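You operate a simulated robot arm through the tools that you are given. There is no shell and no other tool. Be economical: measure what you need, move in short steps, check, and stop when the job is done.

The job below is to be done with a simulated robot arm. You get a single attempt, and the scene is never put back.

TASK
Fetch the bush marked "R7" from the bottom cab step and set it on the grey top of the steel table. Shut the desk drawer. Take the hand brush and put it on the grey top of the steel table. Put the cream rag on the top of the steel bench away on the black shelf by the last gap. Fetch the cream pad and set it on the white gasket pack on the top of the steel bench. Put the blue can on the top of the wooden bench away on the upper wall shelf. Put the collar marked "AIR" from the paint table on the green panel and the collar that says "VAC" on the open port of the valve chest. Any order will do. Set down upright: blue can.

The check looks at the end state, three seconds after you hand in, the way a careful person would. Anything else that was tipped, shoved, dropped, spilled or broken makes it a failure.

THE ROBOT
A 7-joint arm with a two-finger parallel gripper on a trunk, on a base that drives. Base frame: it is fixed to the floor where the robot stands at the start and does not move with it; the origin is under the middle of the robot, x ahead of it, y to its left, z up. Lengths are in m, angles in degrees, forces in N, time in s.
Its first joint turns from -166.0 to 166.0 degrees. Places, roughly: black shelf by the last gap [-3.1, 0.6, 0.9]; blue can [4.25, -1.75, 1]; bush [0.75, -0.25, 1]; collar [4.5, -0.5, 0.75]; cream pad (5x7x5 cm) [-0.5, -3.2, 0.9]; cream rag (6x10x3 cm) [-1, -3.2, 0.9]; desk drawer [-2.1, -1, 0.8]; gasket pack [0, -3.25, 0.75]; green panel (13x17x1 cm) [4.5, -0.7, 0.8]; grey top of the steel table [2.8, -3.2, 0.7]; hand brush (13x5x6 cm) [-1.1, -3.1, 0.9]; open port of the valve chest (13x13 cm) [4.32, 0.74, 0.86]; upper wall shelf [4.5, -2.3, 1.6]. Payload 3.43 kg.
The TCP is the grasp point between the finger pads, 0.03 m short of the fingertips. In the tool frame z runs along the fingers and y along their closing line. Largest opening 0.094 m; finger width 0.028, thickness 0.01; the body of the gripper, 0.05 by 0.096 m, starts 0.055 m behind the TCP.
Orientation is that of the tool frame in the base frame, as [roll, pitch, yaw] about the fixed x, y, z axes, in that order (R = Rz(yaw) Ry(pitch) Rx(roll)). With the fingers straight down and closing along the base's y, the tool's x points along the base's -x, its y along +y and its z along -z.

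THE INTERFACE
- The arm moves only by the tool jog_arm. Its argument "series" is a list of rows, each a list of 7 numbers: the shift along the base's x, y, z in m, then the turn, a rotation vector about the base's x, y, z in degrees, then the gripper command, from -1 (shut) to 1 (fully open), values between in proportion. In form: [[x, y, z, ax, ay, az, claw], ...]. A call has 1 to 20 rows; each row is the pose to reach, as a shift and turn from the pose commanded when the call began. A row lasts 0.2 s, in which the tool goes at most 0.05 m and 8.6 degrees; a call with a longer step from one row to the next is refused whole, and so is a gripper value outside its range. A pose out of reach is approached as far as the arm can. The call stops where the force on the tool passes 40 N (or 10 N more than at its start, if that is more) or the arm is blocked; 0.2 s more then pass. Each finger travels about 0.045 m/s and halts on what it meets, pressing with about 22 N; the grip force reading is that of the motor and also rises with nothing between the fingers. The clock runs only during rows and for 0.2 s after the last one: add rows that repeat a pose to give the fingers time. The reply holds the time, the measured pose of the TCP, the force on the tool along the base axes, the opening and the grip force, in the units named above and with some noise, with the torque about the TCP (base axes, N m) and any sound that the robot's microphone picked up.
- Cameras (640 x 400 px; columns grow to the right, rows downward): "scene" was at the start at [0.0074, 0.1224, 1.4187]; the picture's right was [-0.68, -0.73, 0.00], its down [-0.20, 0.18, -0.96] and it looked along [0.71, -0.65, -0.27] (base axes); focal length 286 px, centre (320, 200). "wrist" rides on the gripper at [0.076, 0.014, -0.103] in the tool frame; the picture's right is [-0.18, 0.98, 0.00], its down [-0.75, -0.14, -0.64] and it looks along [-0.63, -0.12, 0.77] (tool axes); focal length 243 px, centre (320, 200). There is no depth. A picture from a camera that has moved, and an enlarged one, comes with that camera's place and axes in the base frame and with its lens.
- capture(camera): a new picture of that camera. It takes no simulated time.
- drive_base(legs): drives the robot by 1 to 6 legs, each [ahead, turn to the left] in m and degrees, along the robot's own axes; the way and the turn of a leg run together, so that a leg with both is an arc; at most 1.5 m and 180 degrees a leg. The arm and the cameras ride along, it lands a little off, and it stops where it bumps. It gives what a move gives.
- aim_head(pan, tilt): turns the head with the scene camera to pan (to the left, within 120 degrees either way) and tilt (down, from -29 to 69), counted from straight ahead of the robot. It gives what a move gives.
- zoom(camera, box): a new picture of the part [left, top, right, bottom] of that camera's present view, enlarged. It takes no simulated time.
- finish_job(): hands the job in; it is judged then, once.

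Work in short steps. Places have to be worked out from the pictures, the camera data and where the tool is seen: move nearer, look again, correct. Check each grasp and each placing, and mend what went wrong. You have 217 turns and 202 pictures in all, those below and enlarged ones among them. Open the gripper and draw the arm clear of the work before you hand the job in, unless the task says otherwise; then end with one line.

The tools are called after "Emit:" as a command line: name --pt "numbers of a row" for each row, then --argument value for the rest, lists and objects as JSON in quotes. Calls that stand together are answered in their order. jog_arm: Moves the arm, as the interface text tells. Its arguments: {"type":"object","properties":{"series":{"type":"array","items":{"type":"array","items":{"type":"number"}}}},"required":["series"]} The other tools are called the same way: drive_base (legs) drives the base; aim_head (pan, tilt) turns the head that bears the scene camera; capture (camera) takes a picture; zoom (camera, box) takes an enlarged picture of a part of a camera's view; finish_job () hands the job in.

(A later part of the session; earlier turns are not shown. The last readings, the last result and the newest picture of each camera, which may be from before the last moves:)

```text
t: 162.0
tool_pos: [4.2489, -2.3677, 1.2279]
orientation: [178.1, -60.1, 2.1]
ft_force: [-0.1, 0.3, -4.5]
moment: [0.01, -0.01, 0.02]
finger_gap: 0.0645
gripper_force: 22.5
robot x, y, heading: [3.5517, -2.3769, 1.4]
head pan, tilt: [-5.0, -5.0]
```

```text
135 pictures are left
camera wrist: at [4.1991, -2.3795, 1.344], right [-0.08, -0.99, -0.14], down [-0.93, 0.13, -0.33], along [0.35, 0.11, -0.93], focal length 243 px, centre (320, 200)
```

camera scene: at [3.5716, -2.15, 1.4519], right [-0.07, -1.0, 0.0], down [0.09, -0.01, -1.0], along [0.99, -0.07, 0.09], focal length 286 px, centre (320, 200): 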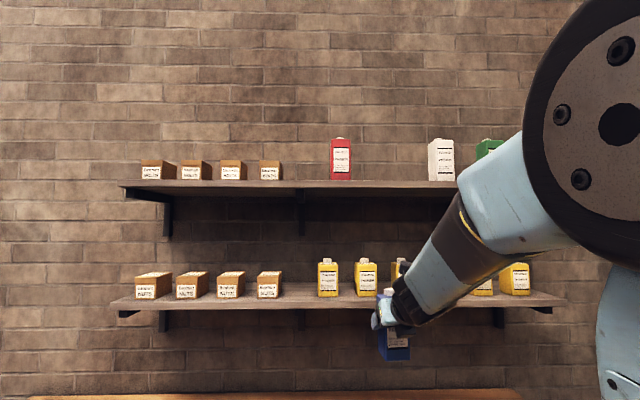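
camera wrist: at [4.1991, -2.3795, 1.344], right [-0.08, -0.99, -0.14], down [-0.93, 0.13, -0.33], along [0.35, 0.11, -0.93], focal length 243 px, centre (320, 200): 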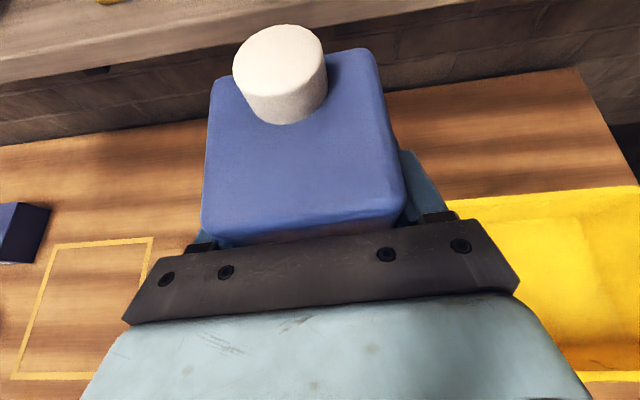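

Steps must be under 5 cm; I resend with smaller rows.

Emit:
jog_arm --pt "-0.01 0 0.045 0 0 0 -1" --pt "-0.02 0 0.09 0 0 0 -1" --pt "-0.025 0 0.135 0 0 0 -1" --pt "-0.025 -0.01 0.18 0 0 0 -1" --pt "-0.025 -0.02 0.225 0 0 0 -1" --pt "-0.025 -0.03 0.27 0 0 0 -1" --pt "-0.025 -0.04 0.315 0 0 0 -1" --pt "-0.025 -0.05 0.36 0 0 0 -1" --pt "-0.025 -0.06 0.4 0 0 0 -1" --pt "-0.025 -0.065 0.44 0 0 0 -1" --pt "-0.025 -0.065 0.465 0 0 0 -1"

Emit:
capture --camera "scene"

Emit:
capture --camera "wrist"

```text
t: 164.4
tool_pos: [4.2238, -2.4337, 1.6919]
orientation: [178.0, -60.1, 2.2]
ft_force: [0.3, 0.1, -4.5]
moment: [0.01, 0.02, -0.04]
finger_gap: 0.0644
gripper_force: 21.6
robot x, y, heading: [3.5469, -2.376, 1.0]
head pan, tilt: [-5.0, -5.0]
```

```text
134 pictures are left
camera scene: at [3.5716, -2.1499, 1.4518], right [-0.07, -1.0, 0.0], down [0.09, -0.01, -1.0], along [0.99, -0.07, 0.09], focal length 286 px, centre (320, 200)
```

scene: 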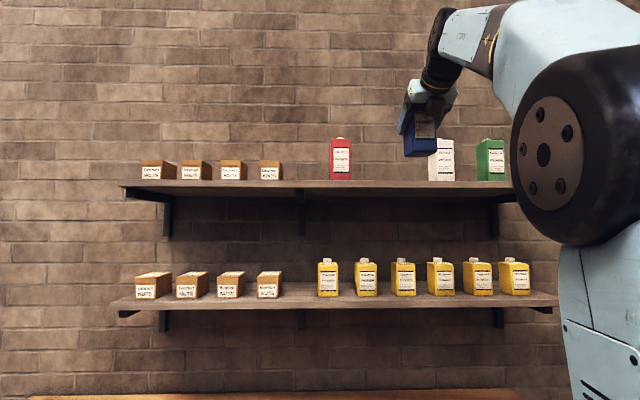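

```text
133 pictures are left
camera wrist: at [4.1735, -2.4453, 1.809], right [-0.08, -0.99, -0.14], down [-0.93, 0.13, -0.33], along [0.35, 0.11, -0.93], focal length 243 px, centre (320, 200)
```

wrist: 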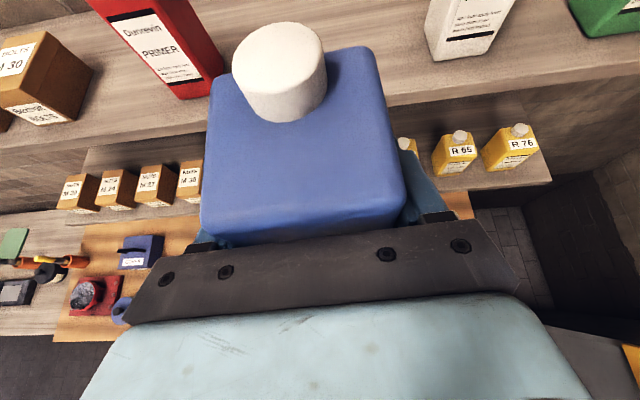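

Gap is y −2.30…−2.58, so y −2.437 is centered. I move forward over the shelf, keeping the height.

Emit:
jog_arm --pt "0.045 -0.002 0.0 0 0 0 -1" --pt "0.09 -0.003 0.0 0 0 0 -1" --pt "0.135 -0.003 0.0 0 0 0 -1" --pt "0.18 -0.003 0.0 0 0 0 -1" --pt "0.21 -0.003 0.0 0 0 0 -1" --pt "0.235 -0.003 0.0 0 0 0 -1"

Emit:
capture --camera "scene"

Emit:
capture --camera "wrist"

```text
t: 166.0
tool_pos: [4.3466, -2.1234, 1.6823]
orientation: [177.6, -60.0, 27.7]
ft_force: [-2.0, 4.1, -4.7]
moment: [-0.13, -0.04, -0.18]
finger_gap: 0.0642
gripper_force: 22.3
out of reach, approached as far as the arm can: row 1, 4, 5, 6
robot x, y, heading: [3.5503, -2.3772, 0.7]
head pan, tilt: [-5.0, -5.0]
stopped in row 6: the arm was blocked; the commanded pose is now the measured one
```

```text
132 pictures are left
camera scene: at [3.5708, -2.1479, 1.4515], right [-0.07, -1.0, 0.0], down [0.09, -0.01, -1.0], along [0.99, -0.07, 0.09], focal length 286 px, centre (320, 200)
```

scene: 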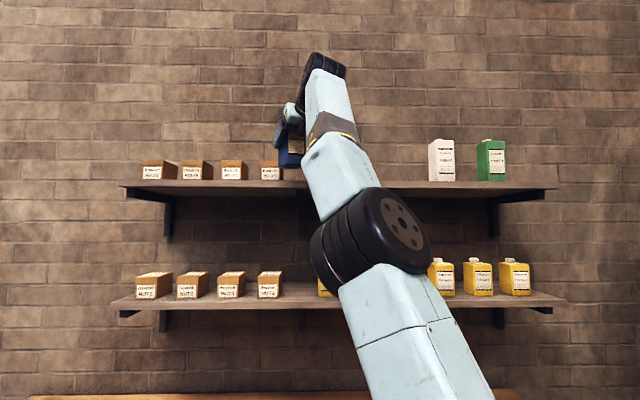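

```text
131 pictures are left
camera wrist: at [4.3064, -2.1563, 1.799], right [0.34, -0.93, -0.14], down [-0.9, -0.28, -0.33], along [0.27, 0.24, -0.93], focal length 243 px, centre (320, 200)
```

wrist: 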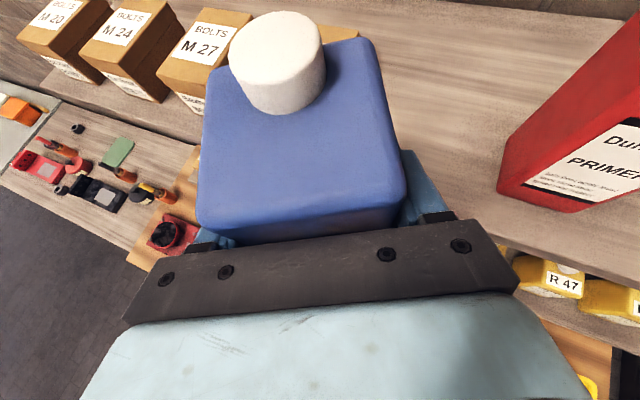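

The reach at that height ran out and the arm swung left, near the boxes. I pull straight back first, then return sideways.

Emit:
jog_arm --pt "-0.03 0.0 0.01 0 0 0 -1" --pt "-0.07 0.0 0.015 0 0 0 -1" --pt "-0.1 -0.02 0.015 0 0 -5 -1" --pt "-0.12 -0.06 0.015 0 0 -10 -1" --pt "-0.13 -0.1 0.015 0 0 -15 -1" --pt "-0.14 -0.145 0.015 0 0 -20 -1" --pt "-0.145 -0.19 0.015 0 0 -25 -1" --pt "-0.15 -0.235 0.015 0 0 -27 -1" --pt "-0.15 -0.28 0.015 0 0 -27 -1" --pt "-0.15 -0.31 0.015 0 0 -27 -1"

Emit:
capture --camera "scene"

Emit:
capture --camera "wrist"

```text
t: 168.2
tool_pos: [4.1964, -2.44, 1.698]
orientation: [178.0, -60.0, 0.1]
ft_force: [0.9, 1.4, -4.3]
moment: [-0.01, -0.02, -0.05]
finger_gap: 0.0645
gripper_force: 22.0
robot x, y, heading: [3.5489, -2.3767, 1.2]
head pan, tilt: [-5.0, -5.0]
```

```text
130 pictures are left
camera scene: at [3.5715, -2.1496, 1.4518], right [-0.07, -1.0, 0.0], down [0.09, -0.01, -1.0], along [0.99, -0.07, 0.09], focal length 286 px, centre (320, 200)
```

scene: 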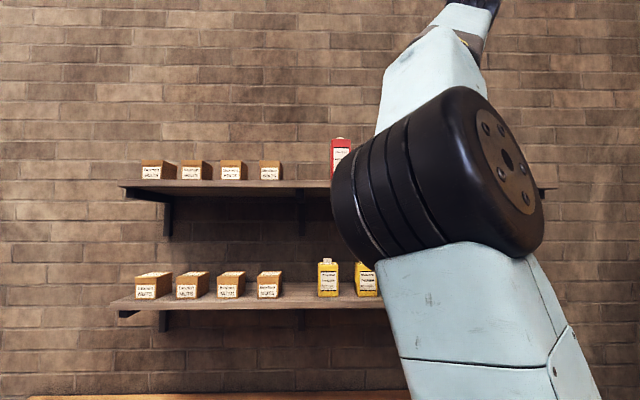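

```text
129 pictures are left
camera wrist: at [4.1462, -2.4509, 1.8144], right [-0.12, -0.98, -0.14], down [-0.93, 0.16, -0.33], along [0.35, 0.09, -0.93], focal length 243 px, centre (320, 200)
```

wrist: 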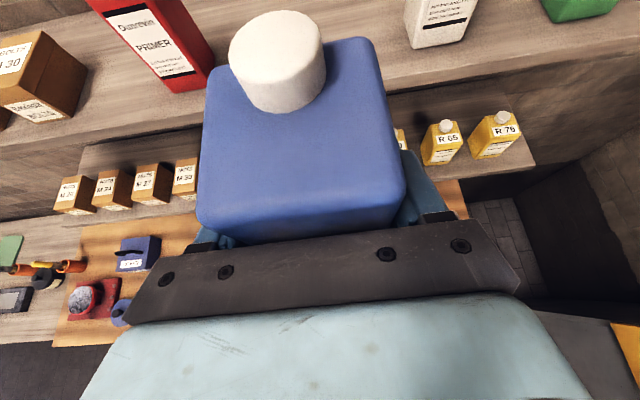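

Nothing was displaced. I let the base give the reach: drive 0.15 ahead with the can held high.

Emit:
drive_base --legs '[[0.15, 0]]'

Emit:
capture --camera "wrist"

```text
t: 169.6
tool_pos: [4.3498, -2.4367, 1.6981]
orientation: [178.1, -60.0, 0.2]
ft_force: [0.4, -0.6, -4.1]
moment: [-0.01, -0.02, 0.02]
finger_gap: 0.0645
gripper_force: 21.6
robot x, y, heading: [3.7004, -2.3756, 1.0]
head pan, tilt: [-5.0, -5.0]
```

```text
128 pictures are left
camera wrist: at [4.2991, -2.4472, 1.8145], right [-0.12, -0.98, -0.14], down [-0.93, 0.16, -0.34], along [0.35, 0.09, -0.93], focal length 243 px, centre (320, 200)
```

wrist: 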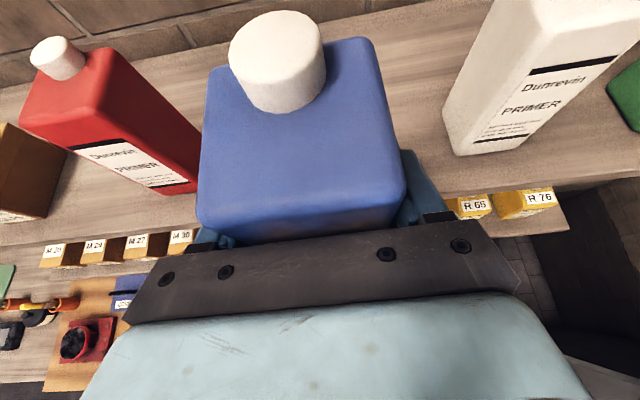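

Cans stand with fronts near x 4.42, shelf edge at 4.37. I go forward 0.10 in small rows.

Emit:
jog_arm --pt "0.03 0.0 0.0 0 0 0 -1" --pt "0.06 0.0 0.0 0 0 0 -1"

```text
t: 170.2
tool_pos: [4.4085, -2.4353, 1.6996]
orientation: [178.0, -60.1, 0.2]
ft_force: [-1.3, 0.2, -3.5]
moment: [-0.04, -0.03, -0.01]
finger_gap: 0.0645
gripper_force: 21.9
robot x, y, heading: [3.7025, -2.375, 1.0]
head pan, tilt: [-5.0, -5.0]
```

Good tracking. Another 4 cm forward and then down toward the shelf.

Emit:
jog_arm --pt "0.02 0.0 0.0 0 0 0 -1" --pt "0.04 0.0 0.0 0 0 0 -1" --pt "0.04 0.0 -0.012 0 0 0 -1"

Emit:
capture --camera "scene"

Emit:
capture --camera "wrist"

```text
t: 171.0
tool_pos: [4.4508, -2.4366, 1.6848]
orientation: [178.1, -60.1, 0.1]
ft_force: [0.2, 0.1, -3.6]
moment: [0.06, -0.03, 0.03]
finger_gap: 0.0643
gripper_force: 21.7
robot x, y, heading: [3.7007, -2.3736, 1.1]
head pan, tilt: [-5.0, -5.0]
```

```text
127 pictures are left
camera scene: at [3.7242, -2.1474, 1.4519], right [-0.07, -1.0, 0.0], down [0.09, -0.01, -1.0], along [0.99, -0.07, 0.09], focal length 286 px, centre (320, 200)
```

scene: 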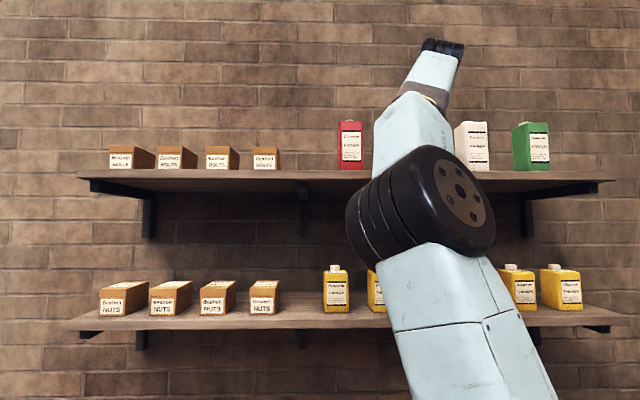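

```text
126 pictures are left
camera wrist: at [4.4, -2.4473, 1.8023], right [-0.12, -0.98, -0.14], down [-0.93, 0.16, -0.33], along [0.35, 0.09, -0.93], focal length 243 px, centre (320, 200)
```

wrist: 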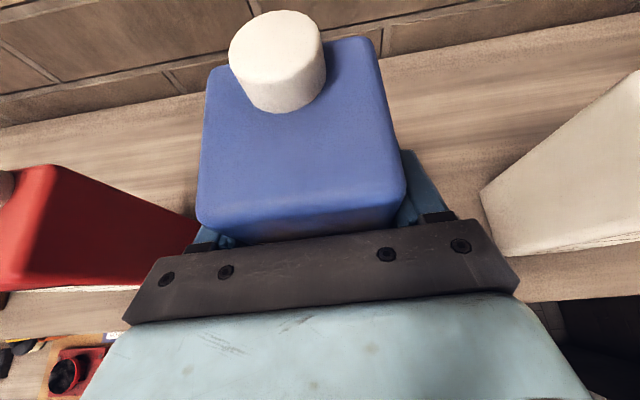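

Aligned between red and white. I lower in small steps.

Emit:
jog_arm --pt "0 0.0 -0.006 0 0 0 -1" --pt "0 0.0 -0.012 0 0 0 -1" --pt "0 0.0 -0.018 0 0 0 -1" --pt "0 0 -0.022 0 0 0 -1"

```text
t: 172.0
tool_pos: [4.4498, -2.4359, 1.663]
orientation: [178.2, -60.1, 0.1]
ft_force: [-0.1, 0.5, -3.8]
moment: [-0.01, -0.01, -0.01]
finger_gap: 0.0643
gripper_force: 21.9
robot x, y, heading: [3.7008, -2.3742, 1.4]
head pan, tilt: [-5.0, -5.0]
```

Emit:
jog_arm --pt "0 0.0 -0.003 0 0 0 -1" --pt "0 0.0 -0.006 0 0 0 -1" --pt "0 0.0 -0.009 0 0 0 -1" --pt "0 0 -0.012 0 0 0 -1"

```text
t: 173.0
tool_pos: [4.4478, -2.4368, 1.6518]
orientation: [178.1, -60.1, 0.2]
ft_force: [3.1, -1.8, 17.7]
moment: [0.5, 0.37, -0.08]
finger_gap: 0.0645
gripper_force: 21.6
robot x, y, heading: [3.7056, -2.3791, 0.9]
head pan, tilt: [-5.0, -5.0]
```

Contact. I ease slightly, open, and withdraw along the tool axis.

Emit:
jog_arm --pt "0 0.0 0.001 0 0 0 0.2" --pt "0 0.0 0.001 0 0 0 0.55" --pt "0 0.0 0.001 0 0 0 0.9" --pt "0 0.0 0.001 0 0 0 0.9" --pt "0 0.0 0.001 0 0 0 0.9" --pt "-0.03 0 0.017 0 0 0 0.9" --pt "-0.065 0 0.037 0 0 0 0.9" --pt "-0.1 0 0.055 0 0 0 0.9" --pt "-0.13 0 0.075 0 0 0 0.9" --pt "-0.16 0 0.09 0 0 0 0.9" --pt "-0.19 0 0.11 0 0 0 0.9"

Emit:
capture --camera "wrist"

Emit:
capture --camera "scene"

```text
t: 175.4
tool_pos: [4.2578, -2.4358, 1.7621]
orientation: [178.1, -60.0, 0.3]
ft_force: [0.6, -0.2, -0.2]
moment: [0.0, -0.02, -0.04]
finger_gap: 0.0892
gripper_force: 0.0
robot x, y, heading: [3.7034, -2.3749, 1.0]
head pan, tilt: [-5.0, -5.0]
```

```text
125 pictures are left
camera wrist: at [4.2076, -2.4472, 1.879], right [-0.12, -0.98, -0.14], down [-0.93, 0.16, -0.33], along [0.35, 0.09, -0.93], focal length 243 px, centre (320, 200)
```

wrist: 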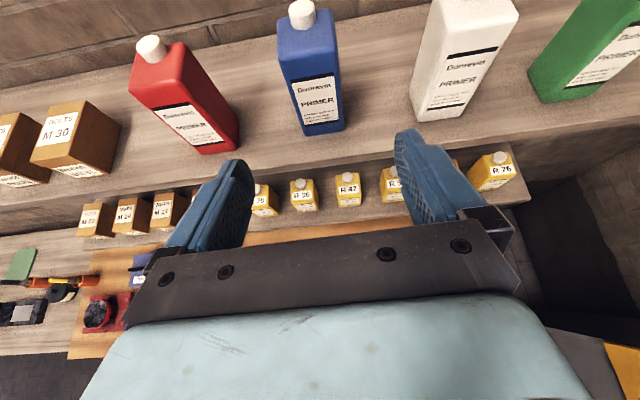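

```text
124 pictures are left
camera scene: at [3.7241, -2.1472, 1.4518], right [-0.07, -1.0, 0.0], down [0.09, -0.01, -1.0], along [0.99, -0.07, 0.09], focal length 286 px, centre (320, 200)
```

scene: 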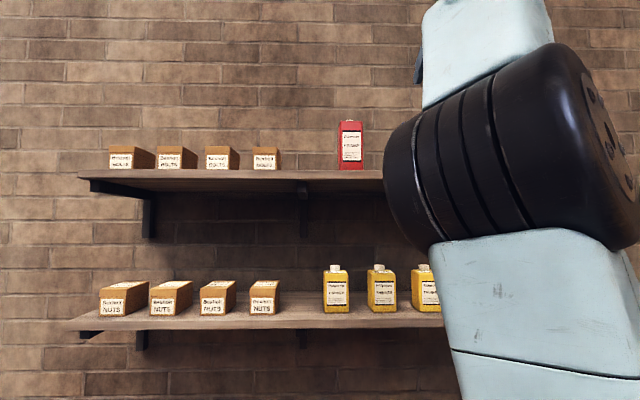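

The blue can stands upright on the upper shelf. Now I back off, bring the tool to vertical and lower it.

Emit:
drive_base --legs '[[-0.45, 0]]'

Emit:
jog_arm --pt "0.0 0.0 -0.045 0 0 0 0.9" --pt "0.02 0.0 -0.09 0 8 0 0.9" --pt "0.03 0 -0.135 0 16 0 0.9" --pt "0.03 0 -0.18 0 24 0 0.9" --pt "0.03 0 -0.22 0 32 0 0.9" --pt "0.03 0 -0.26 0 40 0 0.9" --pt "0.03 0 -0.3 0 48 0 0.9" --pt "0.03 0 -0.34 0 56 0 0.9" --pt "0.03 0 -0.38 0 60 0 0.9" --pt "0.03 0 -0.42 0 60 0 0.9" --pt "0.03 0 -0.46 0 60 0 0.9"

```text
t: 178.1
tool_pos: [3.8043, -2.4444, 1.7619]
orientation: [178.0, -60.1, 0.6]
ft_force: [0.0, 0.1, -0.2]
moment: [0.0, 0.0, -0.02]
finger_gap: 0.0892
gripper_force: 0.1
robot x, y, heading: [3.2467, -2.3867, 1.7]
head pan, tilt: [-5.0, -5.0]
```

```text
t: 180.5
tool_pos: [3.8352, -2.4433, 1.3015]
orientation: [178.5, -0.1, 0.2]
ft_force: [0.1, 0.2, 0.2]
moment: [0.04, 0.0, -0.02]
finger_gap: 0.0895
gripper_force: 0.1
robot x, y, heading: [3.2448, -2.3867, 1.2]
head pan, tilt: [-5.0, -5.0]
```

Now I drive along the benches to the paint table.

Emit:
drive_base --legs '[[0.08, 40], [0.08, 42], [1.2, 0]]'

Emit:
aim_head --pan -60 --tilt 25

Emit:
capture --camera "scene"

```text
t: 191.0
tool_pos: [3.6292, -0.5285, 1.3016]
orientation: [178.4, -0.1, 81.9]
ft_force: [-0.2, -0.4, -0.2]
moment: [0.0, -0.01, 0.01]
finger_gap: 0.0896
gripper_force: 0.1
robot x, y, heading: [3.5175, -1.1074, 82.8]
head pan, tilt: [-5.0, -5.0]
```

```text
t: 192.2
tool_pos: [3.6304, -0.5279, 1.3018]
orientation: [178.4, -0.1, 82.0]
ft_force: [0.1, -0.2, -0.3]
moment: [0.03, 0.0, 0.03]
finger_gap: 0.0892
gripper_force: 0.1
robot x, y, heading: [3.5185, -1.1066, 82.5]
head pan, tilt: [-60.0, 25.0]
```

```text
123 pictures are left
camera scene: at [3.3617, -1.1001, 1.4038], right [0.39, -0.92, 0.0], down [-0.39, -0.16, -0.91], along [0.84, 0.35, -0.42], focal length 286 px, centre (320, 200)
```

scene: 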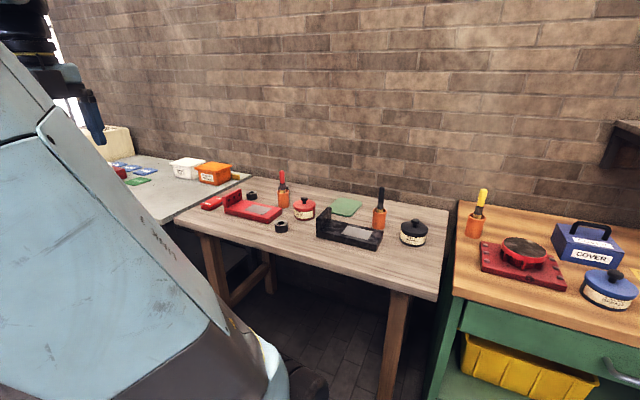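

I zoom on the paint table to read the collars.

Emit:
zoom --camera "scene" --box '[190, 160, 310, 240]'

Emit:
zoom --camera "scene" --box '[290, 170, 440, 260]'

Emit:
zoom --camera "scene" --box '[100, 140, 250, 230]'

```text
5.00 times, centred on (250, 200) of scene
camera zoom: at [3.3617, -1.1001, 1.4038], right [0.39, -0.92, 0.0], down [-0.39, -0.16, -0.91], along [0.84, 0.35, -0.42], focal length 1430 px, centre (670, 200)
```

zoom: 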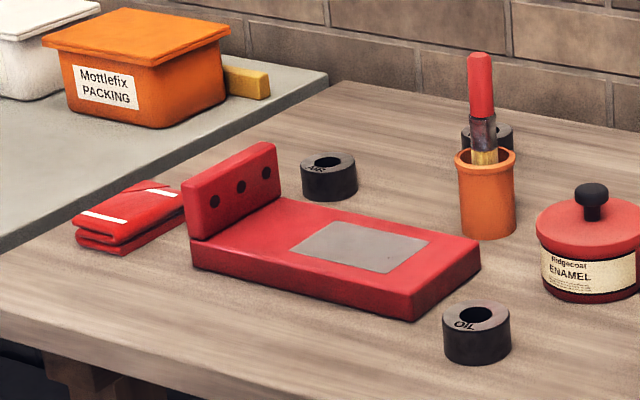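

```text
4.27 times, centred on (365, 215) of scene
camera zoom: at [3.3617, -1.1001, 1.4038], right [0.39, -0.92, 0.0], down [-0.39, -0.16, -0.91], along [0.84, 0.35, -0.42], focal length 1221 px, centre (128, 136)
```

zoom: 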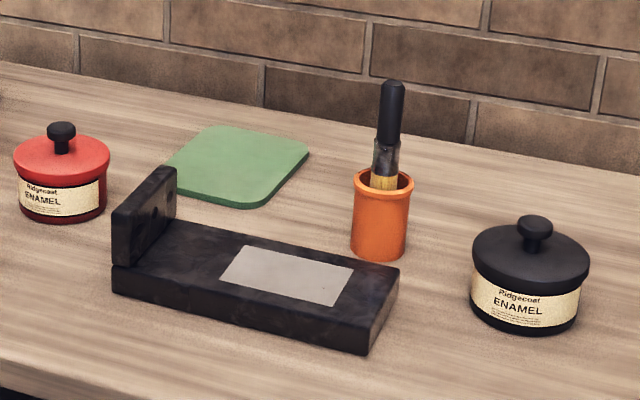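

```text
4.27 times, centred on (175, 185) of scene
camera zoom: at [3.3617, -1.1001, 1.4038], right [0.39, -0.92, 0.0], down [-0.39, -0.16, -0.91], along [0.84, 0.35, -0.42], focal length 1221 px, centre (939, 264)
```

zoom: 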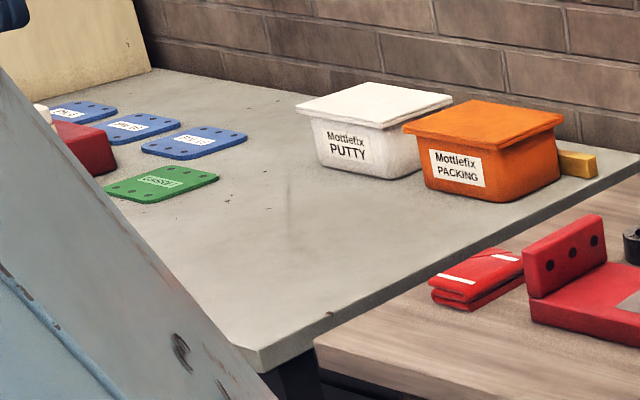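

Collars: "AIR?" near (4.44,-0.28), "OIL" near (4.23,-0.57), a third behind the brush pot near (4.58,-0.385); green panel near (4.535,-0.75). I move to about (3.65,-0.5) facing the table.

Emit:
drive_base --legs '[[0.58, -8], [0.03, -40], [0.03, -34]]'

Emit:
aim_head --pan -15 --tilt 30

Emit:
capture --camera "scene"

Emit:
capture --camera "wrist"

```text
t: 199.2
tool_pos: [4.2646, -0.4973, 1.3023]
orientation: [178.6, -0.2, 3.5]
ft_force: [-0.7, -0.2, 0.7]
moment: [0.08, -0.03, -0.04]
finger_gap: 0.0894
gripper_force: 0.1
robot x, y, heading: [3.6679, -0.4245, 2.8]
head pan, tilt: [-60.0, 25.0]
stopped in leg 3: the robot was blocked; the commanded pose is now the measured one
```

```text
t: 200.4
tool_pos: [4.2649, -0.4953, 1.3029]
orientation: [178.4, -0.2, 3.6]
ft_force: [-0.2, -0.2, -0.5]
moment: [0.02, 0.02, 0.02]
finger_gap: 0.0893
gripper_force: 0.0
robot x, y, heading: [3.6654, -0.4261, 2.8]
head pan, tilt: [-15.0, 30.0]
```

```text
119 pictures are left
camera scene: at [3.6837, -0.2135, 1.3958], right [-0.21, -0.98, 0.0], down [-0.49, 0.11, -0.87], along [0.85, -0.18, -0.5], focal length 286 px, centre (320, 200)
```

scene: 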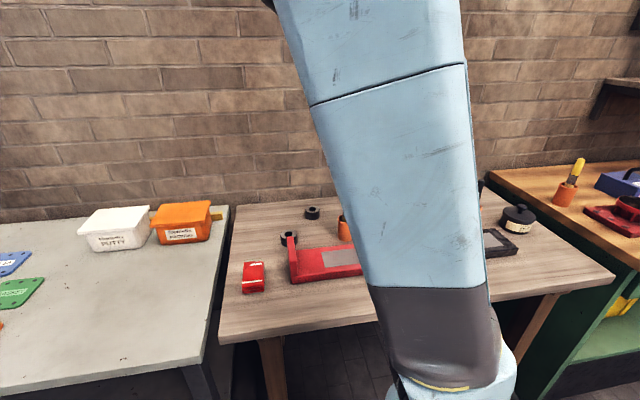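

```text
118 pictures are left
camera wrist: at [4.3421, -0.5017, 1.4057], right [-0.12, -0.99, 0.03], down [-0.76, 0.11, 0.64], along [-0.63, 0.06, -0.77], focal length 243 px, centre (320, 200)
```

wrist: 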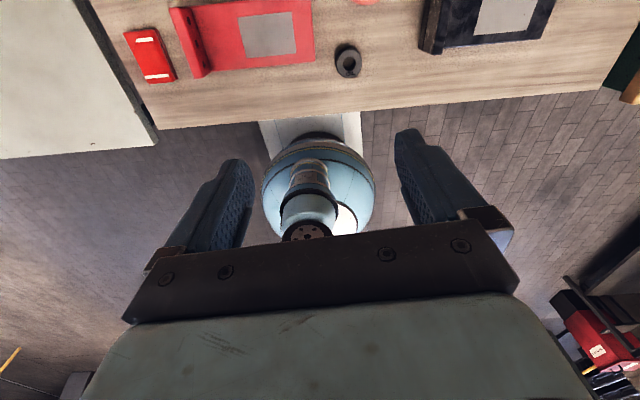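

I zoom on the two rear collars, and flip the tool yaw so the wrist camera looks forward.

Emit:
zoom --camera "scene" --box '[260, 190, 360, 260]'

Emit:
jog_arm --pt "0 0 0 0 0 -8.5 1" --pt "0 0 0 0 0 -17 1" --pt "0 0 0 0 0 -25.5 1" --pt "0 0 0 0 0 -34 1" --pt "0 0 0 0 0 -42.5 1" --pt "0 0 0 0 0 -51 1" --pt "0 0 0 0 0 -59.5 1" --pt "0 0 0 0 0 -68 1" --pt "0 0 0 0 0 -76.5 1" --pt "0 0 0 0 0 -85 1" --pt "0 0 0 0 0 -93.5 1" --pt "0 0 0 0 0 -102 1" --pt "0 0 0 0 0 -110.5 1" --pt "0 0 0 0 0 -119 1" --pt "0 0 0 0 0 -127.5 1" --pt "0 0 0 0 0 -136 1" --pt "0 0 0 0 0 -144.5 1" --pt "0 0 0 0 0 -153 1" --pt "0 0 0 0 0 -161.5 1" --pt "0 0 0 0 0 -170 1"

Emit:
capture --camera "wrist"

```text
5.71 times, centred on (310, 225) of scene
camera zoom: at [3.6837, -0.2135, 1.3958], right [-0.21, -0.98, 0.0], down [-0.49, 0.11, -0.87], along [0.85, -0.18, -0.5], focal length 1635 px, centre (377, 57)
```

zoom: 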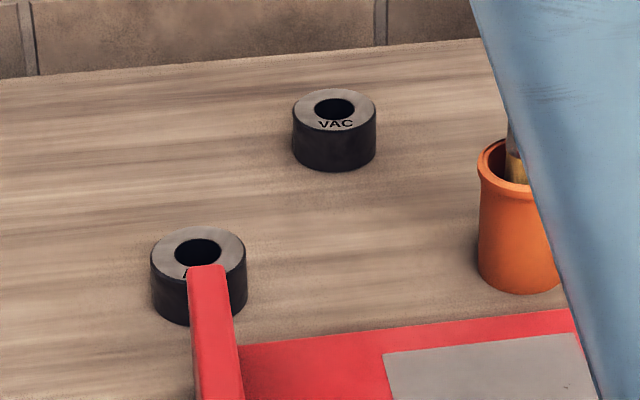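

```text
t: 204.6
tool_pos: [4.2643, -0.4952, 1.3036]
orientation: [178.4, -0.2, -166.6]
ft_force: [0.1, -0.1, 0.5]
moment: [0.02, -0.03, 0.0]
finger_gap: 0.094
gripper_force: 0.0
robot x, y, heading: [3.666, -0.4249, 2.6]
head pan, tilt: [-15.0, 30.0]
```

```text
116 pictures are left
camera wrist: at [4.1891, -0.5019, 1.4059], right [-0.05, 1.0, 0.03], down [0.77, 0.02, 0.64], along [0.63, 0.05, -0.77], focal length 243 px, centre (320, 200)
```

wrist: 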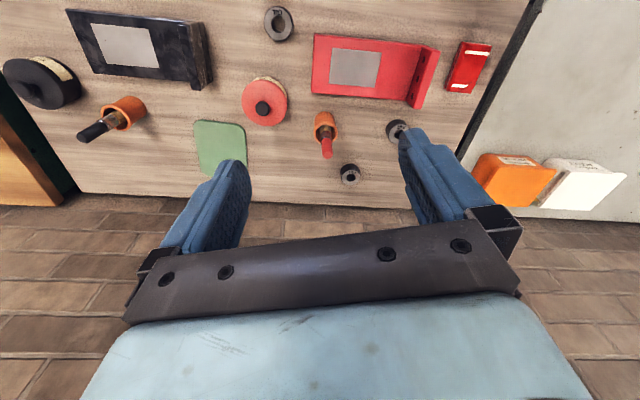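

VAC is the rear one (4.59,-0.38), AIR at (4.455,-0.274), tops at z≈0.825. I move over the AIR collar first.

Emit:
jog_arm --pt "0.02 0.035 0 0 0 0 1" --pt "0.04 0.07 -0.02 0 0 0 1" --pt "0.06 0.1 -0.05 0 0 0 1" --pt "0.08 0.13 -0.08 0 0 0 1" --pt "0.1 0.16 -0.11 0 0 0 1" --pt "0.12 0.185 -0.145 0 0 0 1" --pt "0.14 0.205 -0.18 0 0 0 1" --pt "0.155 0.215 -0.22 0 0 0 1" --pt "0.17 0.221 -0.26 0 0 0 1" --pt "0.18 0.221 -0.3 0 0 0 1" --pt "0.185 0.221 -0.34 0 0 0 1" --pt "0.185 0.221 -0.37 0 0 0 1"

Emit:
capture --camera "wrist"

Emit:
capture --camera "scene"

```text
t: 207.2
tool_pos: [4.4513, -0.2734, 0.933]
orientation: [178.4, 0.0, -166.5]
ft_force: [-0.4, 0.6, 0.2]
moment: [0.03, 0.0, 0.01]
finger_gap: 0.0942
gripper_force: 0.0
robot x, y, heading: [3.666, -0.4301, 2.8]
head pan, tilt: [-15.0, 30.0]
```

```text
115 pictures are left
camera wrist: at [4.3751, -0.2805, 1.0355], right [-0.05, 1.0, 0.03], down [0.77, 0.02, 0.64], along [0.63, 0.05, -0.77], focal length 243 px, centre (320, 200)
```

wrist: 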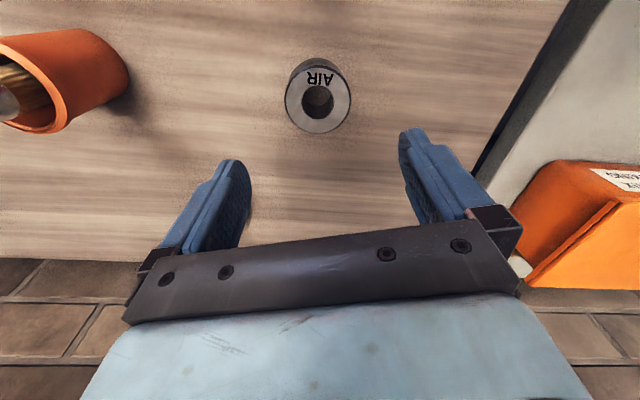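

```text
114 pictures are left
camera scene: at [3.6838, -0.2135, 1.3958], right [-0.21, -0.98, 0.0], down [-0.49, 0.11, -0.87], along [0.85, -0.18, -0.5], focal length 286 px, centre (320, 200)
```

scene: 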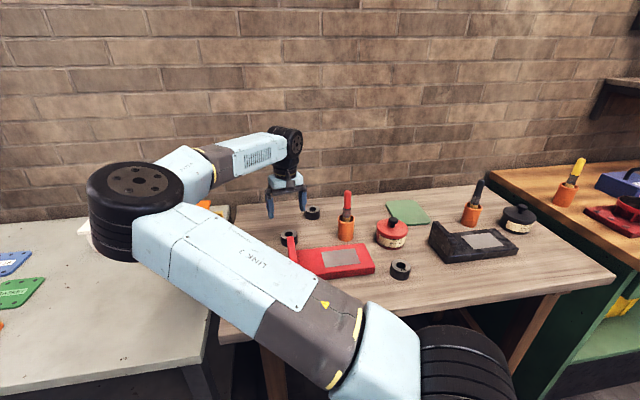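

AIR confirmed, offset −1 cm in x. I descend and grip it.

Emit:
jog_arm --pt "-0.005 0 -0.035 0 0 0 1" --pt "-0.01 0 -0.07 0 0 0 1" --pt "-0.01 0 -0.09 0 0 0 1" --pt "-0.01 0 -0.1 0 0 0 1"

Emit:
capture --camera "wrist"

```text
t: 208.2
tool_pos: [4.4398, -0.2738, 0.8328]
orientation: [178.6, -0.1, -166.4]
ft_force: [0.1, -0.4, 0.5]
moment: [0.02, 0.0, 0.0]
finger_gap: 0.0941
gripper_force: 0.0
robot x, y, heading: [3.6668, -0.4251, 3.0]
head pan, tilt: [-15.0, 30.0]
```

```text
113 pictures are left
camera wrist: at [4.3639, -0.2803, 0.9345], right [-0.05, 1.0, 0.03], down [0.77, 0.02, 0.64], along [0.63, 0.05, -0.77], focal length 243 px, centre (320, 200)
```

wrist: 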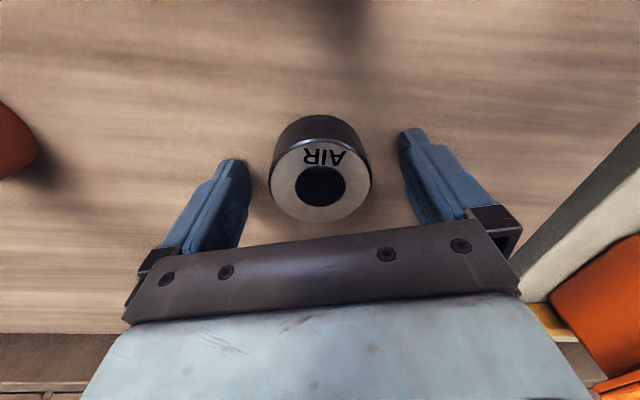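

Well aligned. I lower 6 mm and close.

Emit:
jog_arm --pt "0 0 -0.006 0 0 0 0.8" --pt "0 0 -0.006 0 0 0 0.3" --pt "0 0 -0.006 0 0 0 -0.3" --pt "0 0 -0.006 0 0 0 -1" --pt "0 0 -0.006 0 0 0 -1" --pt "0 0 -0.006 0 0 0 -1"

```text
t: 208.7
tool_pos: [4.4415, -0.2765, 0.8317]
orientation: [178.7, 0.1, -166.5]
ft_force: [-0.3, -2.8, 4.1]
moment: [-0.29, 0.01, 0.02]
finger_gap: 0.0627
gripper_force: 1.8
robot x, y, heading: [3.6674, -0.427, 2.7]
head pan, tilt: [-15.0, 30.0]
stopped in row 2: the force on the tool passed its limit at 43 N (the readings are from after the stop); the commanded pose is now the measured one
```

A fingertip met the table; I lift 4 mm and close.

Emit:
jog_arm --pt "0 0 0.005 0 0 0 0.4" --pt "0 0 0.005 0 0 0 0.0" --pt "0 0 0.005 0 0 0 -0.5" --pt "0 0 0.005 0 0 0 -1" --pt "0 0 0.005 0 0 0 -1"

Emit:
capture --camera "wrist"

```text
t: 209.9
tool_pos: [4.441, -0.2761, 0.8356]
orientation: [178.6, 0.3, -166.5]
ft_force: [-2.0, 3.3, 6.2]
moment: [-0.13, 0.11, -0.04]
finger_gap: 0.0542
gripper_force: 21.9
robot x, y, heading: [3.6658, -0.429, 2.9]
head pan, tilt: [-15.0, 30.0]
```

```text
112 pictures are left
camera wrist: at [4.3647, -0.2822, 0.9375], right [-0.05, 1.0, 0.02], down [0.77, 0.02, 0.64], along [0.64, 0.05, -0.77], focal length 243 px, centre (320, 200)
```

wrist: 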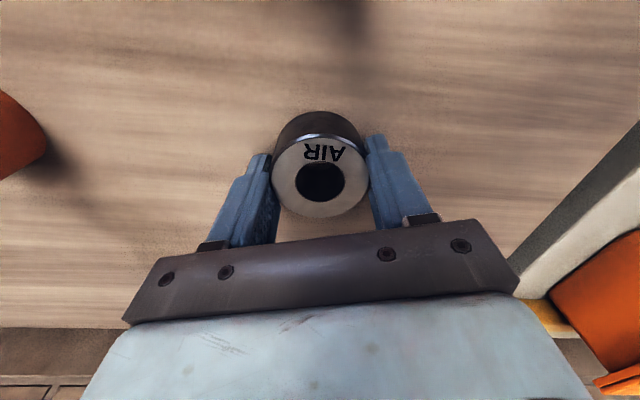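

Gripped (54 mm). I lift and carry it over to the green panel at about (4.515,-0.745).

Emit:
jog_arm --pt "0 0 0.04 0 0 0 -1" --pt "0 0 0.085 0 0 0 -1" --pt "0 0 0.13 0 0 0 -1" --pt "0 0 0.175 0 0 0 -1" --pt "0 0 0.22 0 0 0 -1" --pt "0.0 -0.03 0.25 0 0 0 -1" --pt "0.01 -0.075 0.26 0 0 0 -1" --pt "0.02 -0.12 0.26 0 0 0 -1" --pt "0.03 -0.165 0.26 0 0 0 -1" --pt "0.04 -0.21 0.26 0 0 0 -1" --pt "0.05 -0.255 0.26 0 0 0 -1" --pt "0.06 -0.3 0.26 0 0 0 -1" --pt "0.07 -0.345 0.26 0 0 0 -1" --pt "0.074 -0.39 0.25 0 0 0 -1" --pt "0.074 -0.435 0.23 0 0 0 -1" --pt "0.074 -0.469 0.2 0 0 0 -1"

Emit:
capture --camera "wrist"

Emit:
capture --camera "scene"

```text
t: 213.3
tool_pos: [4.5165, -0.6673, 1.0841]
orientation: [178.8, 0.0, -166.4]
ft_force: [0.0, -0.1, -5.0]
moment: [0.01, -0.02, -0.02]
finger_gap: 0.0517
gripper_force: 22.0
out of reach, approached as far as the arm can: row 15, 16
robot x, y, heading: [3.6637, -0.4279, 2.6]
head pan, tilt: [-15.0, 30.0]
```

```text
111 pictures are left
camera wrist: at [4.4399, -0.6739, 1.1863], right [-0.05, 1.0, 0.02], down [0.77, 0.03, 0.64], along [0.64, 0.05, -0.77], focal length 243 px, centre (320, 200)
```

wrist: 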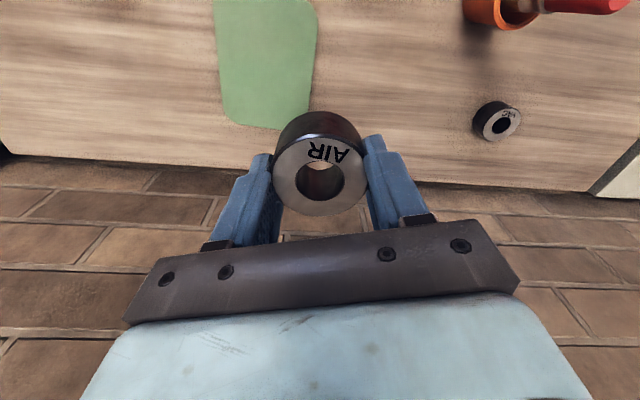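

```text
110 pictures are left
camera scene: at [3.6844, -0.2135, 1.3958], right [-0.21, -0.98, 0.0], down [-0.49, 0.11, -0.87], along [0.85, -0.18, -0.5], focal length 286 px, centre (320, 200)
```

scene: 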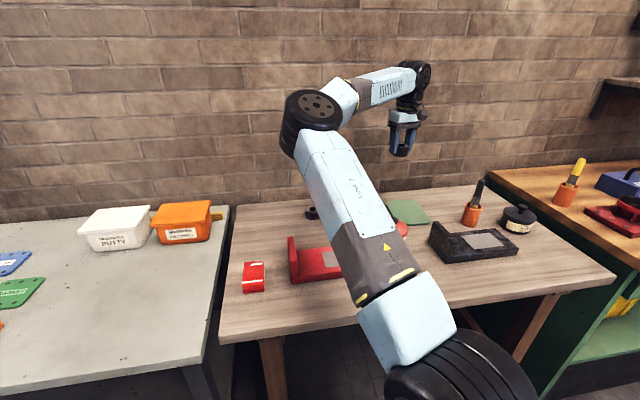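

Panel center about (4.53,-0.738). I descend while shifting the rest of the way.

Emit:
jog_arm --pt "-0.003 -0.01 -0.04 0 0 0 -1" --pt "-0.006 -0.03 -0.08 0 0 0 -1" --pt "-0.006 -0.05 -0.12 0 0 0 -1" --pt "-0.006 -0.068 -0.15 0 0 0 -1" --pt "-0.004 -0.07 -0.19 0 0 0 -1" --pt "-0.004 -0.07 -0.21 0 0 0 -1"

Emit:
capture --camera "wrist"

```text
t: 214.7
tool_pos: [4.5013, -0.6902, 0.9109]
orientation: [178.7, 0.1, -166.5]
ft_force: [0.3, 0.1, -5.1]
moment: [0.02, -0.01, -0.01]
finger_gap: 0.0518
gripper_force: 22.2
out of reach, approached as far as the arm can: row 2, 3, 4, 5, 6
robot x, y, heading: [3.6668, -0.4263, 2.8]
head pan, tilt: [-15.0, 30.0]
```

```text
109 pictures are left
camera wrist: at [4.426, -0.6963, 1.0131], right [-0.05, 1.0, 0.02], down [0.77, 0.02, 0.64], along [0.64, 0.05, -0.77], focal length 243 px, centre (320, 200)
```

wrist: 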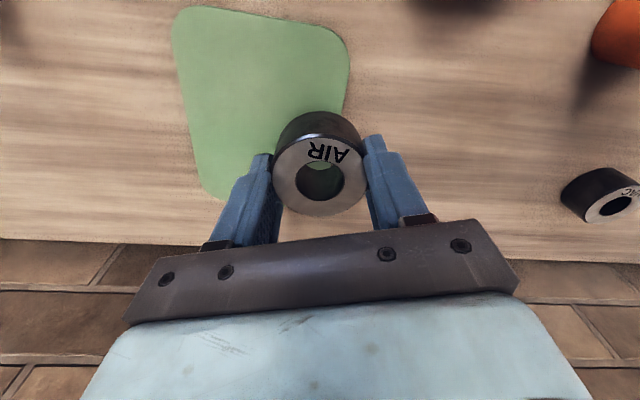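

The arm is near its limit; I aim for (4.478,-0.728), still well on the panel.

Emit:
jog_arm --pt "-0.02 -0.01 0.0 0 0 0 -1" --pt "-0.023 -0.025 0.0 0 0 0 -1" --pt "-0.023 -0.038 0.0 0 0 0 -1"

Emit:
capture --camera "wrist"

```text
t: 215.5
tool_pos: [4.4843, -0.7014, 0.9127]
orientation: [178.8, 0.0, -166.4]
ft_force: [-0.8, 0.3, -4.4]
moment: [0.02, 0.01, 0.01]
finger_gap: 0.0517
gripper_force: 21.8
out of reach, approached as far as the arm can: row 2, 3
robot x, y, heading: [3.6644, -0.4266, 2.8]
head pan, tilt: [-15.0, 30.0]
```

```text
108 pictures are left
camera wrist: at [4.4077, -0.7074, 1.0134], right [-0.05, 1.0, 0.02], down [0.77, 0.03, 0.64], along [0.64, 0.05, -0.77], focal length 243 px, centre (320, 200)
```

wrist: 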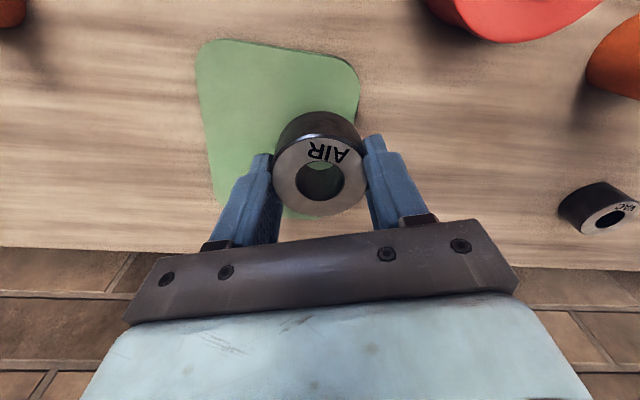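

A 3° base turn to the right will bring it over the panel center.

Emit:
drive_base --legs '[[0, -2.5]]'

Emit:
capture --camera "wrist"

```text
t: 216.3
tool_pos: [4.4685, -0.7345, 0.9234]
orientation: [179.3, 1.1, -168.8]
ft_force: [-7.4, 1.8, 34.0]
moment: [-0.34, -0.34, 0.02]
finger_gap: 0.0512
gripper_force: 21.5
robot x, y, heading: [3.6662, -0.4237, 0.2]
head pan, tilt: [-15.0, 30.0]
```

```text
107 pictures are left
camera wrist: at [4.3893, -0.7367, 1.0237], right [-0.01, 1.0, 0.02], down [0.75, 0.0, 0.66], along [0.66, 0.02, -0.75], focal length 243 px, centre (320, 200)
```

wrist: 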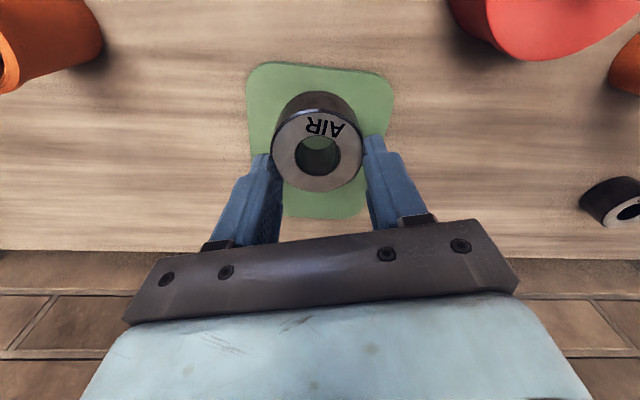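

A large upward force appeared and the collar shifted; I look before moving.

Emit:
capture --camera "scene"

Emit:
zoom --camera "scene" --box '[340, 130, 540, 270]'

```text
106 pictures are left
camera scene: at [3.6897, -0.2106, 1.3958], right [-0.26, -0.97, 0.0], down [-0.48, 0.13, -0.87], along [0.84, -0.22, -0.5], focal length 286 px, centre (320, 200)
```

scene: 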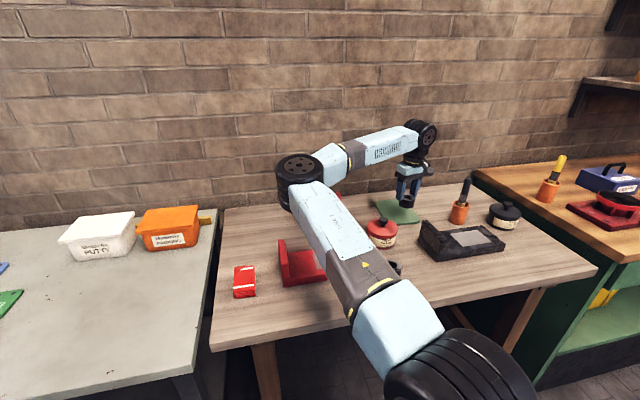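

```text
2.86 times, centred on (440, 200) of scene
camera zoom: at [3.6897, -0.2106, 1.3958], right [-0.26, -0.97, 0.0], down [-0.48, 0.13, -0.87], along [0.84, -0.22, -0.5], focal length 817 px, centre (-23, 200)
```

zoom: 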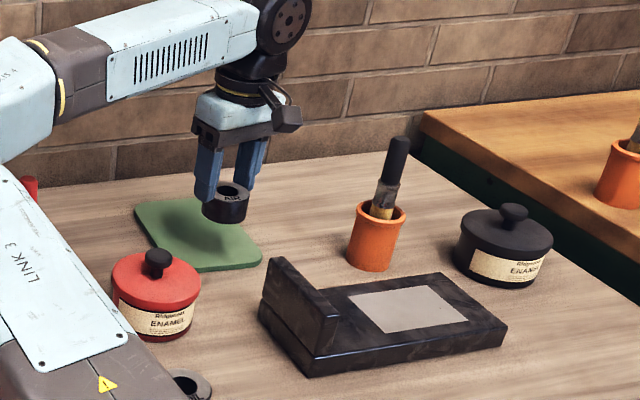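

No visible contact at the tool. I re-read the force with a still row.

Emit:
jog_arm --pt "0 0 0 0 0 0 -1"

```text
t: 216.6
tool_pos: [4.4652, -0.7387, 0.9047]
orientation: [179.7, -1.0, -168.8]
ft_force: [-0.4, -0.9, -2.4]
moment: [0.07, -0.11, 0.01]
finger_gap: 0.0002
gripper_force: 22.1
robot x, y, heading: [3.6663, -0.4245, 0.2]
head pan, tilt: [-15.0, 30.0]
stopped in row 1: the force on the tool passed its limit at 87 N (the readings are from after the stop); the commanded pose is now the measured one
```

The collar slipped out. I look where it went.

Emit:
capture --camera "wrist"

Emit:
zoom --camera "scene" --box '[340, 130, 540, 270]'

```text
104 pictures are left
camera wrist: at [4.3914, -0.739, 1.0078], right [-0.01, 1.0, 0.0], down [0.78, 0.01, 0.63], along [0.63, 0.01, -0.78], focal length 243 px, centre (320, 200)
```

wrist: 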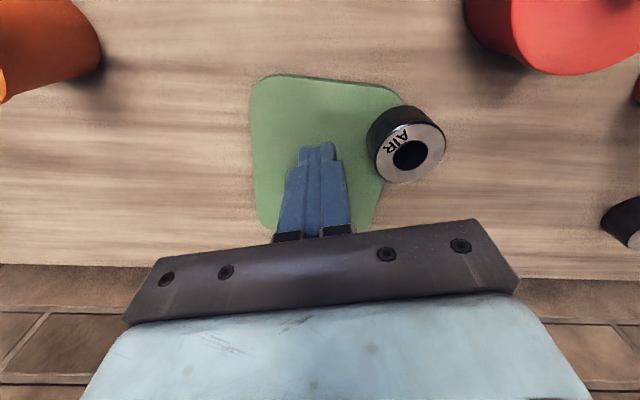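

```text
2.86 times, centred on (440, 200) of scene
camera zoom: at [3.6937, -0.2101, 1.3957], right [-0.26, -0.97, 0.0], down [-0.48, 0.13, -0.87], along [0.84, -0.22, -0.5], focal length 817 px, centre (-23, 200)
```

zoom: 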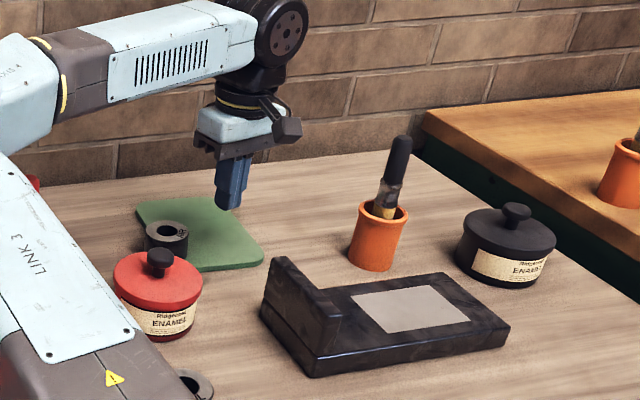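

The collar lies at the panel's left edge, likely half on it; it needs a regrasp. I lift, open, and turn the base a bit right to relieve the wrist.

Emit:
jog_arm --pt "-0.01 0 0.045 0 0 0 -1" --pt "-0.03 0 0.085 0 0 0 0" --pt "-0.05 0 0.125 0 0 0 1" --pt "-0.07 0 0.165 0 0 0 1" --pt "-0.09 0 0.205 0 0 0 1"

Emit:
drive_base --legs '[[0, -14]]'

Emit:
capture --camera "scene"

```text
t: 217.8
tool_pos: [4.375, -0.7376, 1.1107]
orientation: [179.4, -0.8, -168.9]
ft_force: [-0.1, 0.0, -1.0]
moment: [0.04, 0.07, -0.02]
finger_gap: 0.0852
gripper_force: 0.1
robot x, y, heading: [3.6665, -0.4255, 0.2]
head pan, tilt: [-15.0, 30.0]
```

```text
t: 219.1
tool_pos: [4.2748, -0.9016, 1.112]
orientation: [179.5, -0.6, 177.0]
ft_force: [0.1, -0.3, -0.6]
moment: [0.0, -0.01, 0.0]
finger_gap: 0.0941
gripper_force: 0.1
robot x, y, heading: [3.6633, -0.4036, -13.6]
head pan, tilt: [-15.0, 30.0]
```

```text
102 pictures are left
camera scene: at [3.7458, -0.2045, 1.3958], right [-0.48, -0.88, 0.0], down [-0.44, 0.24, -0.87], along [0.76, -0.42, -0.5], focal length 286 px, centre (320, 200)
```

scene: 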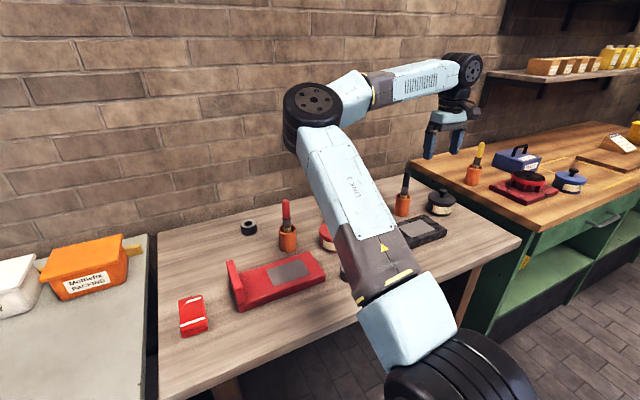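

I move back over the collar and look.

Emit:
jog_arm --pt "0.02 0.04 0 0 0 0 1" --pt "0.05 0.075 0 0 0 0 1" --pt "0.08 0.11 0.0 0 0 0 1" --pt "0.11 0.145 0.0 0 0 0 1" --pt "0.14 0.18 0 0 0 0 1" --pt "0.17 0.21 -0.02 0 0 0 1" --pt "0.19 0.23 -0.05 0 0 0 1" --pt "0.195 0.235 -0.09 0 0 0 1" --pt "0.195 0.235 -0.13 0 0 0 1"

Emit:
capture --camera "wrist"

```text
t: 221.1
tool_pos: [4.4675, -0.6671, 0.9803]
orientation: [179.4, -0.7, 176.9]
ft_force: [-0.6, 0.5, -0.1]
moment: [-0.04, -0.01, 0.0]
finger_gap: 0.0941
gripper_force: 0.0
robot x, y, heading: [3.6622, -0.4046, -14.0]
head pan, tilt: [-15.0, 30.0]
```

```text
101 pictures are left
camera wrist: at [4.3943, -0.6506, 1.0836], right [0.24, 0.97, 0.01], down [0.75, -0.19, 0.63], along [0.62, -0.14, -0.78], focal length 243 px, centre (320, 200)
```

wrist: 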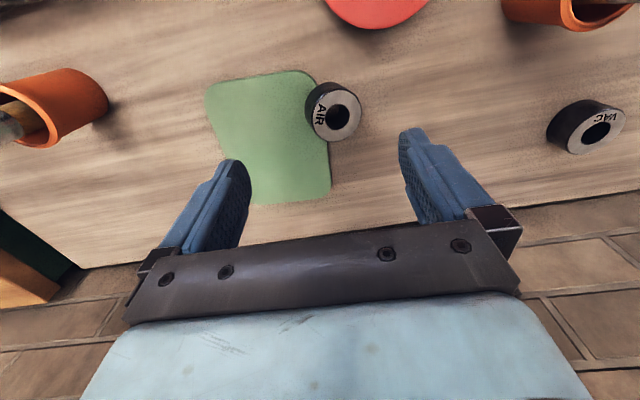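

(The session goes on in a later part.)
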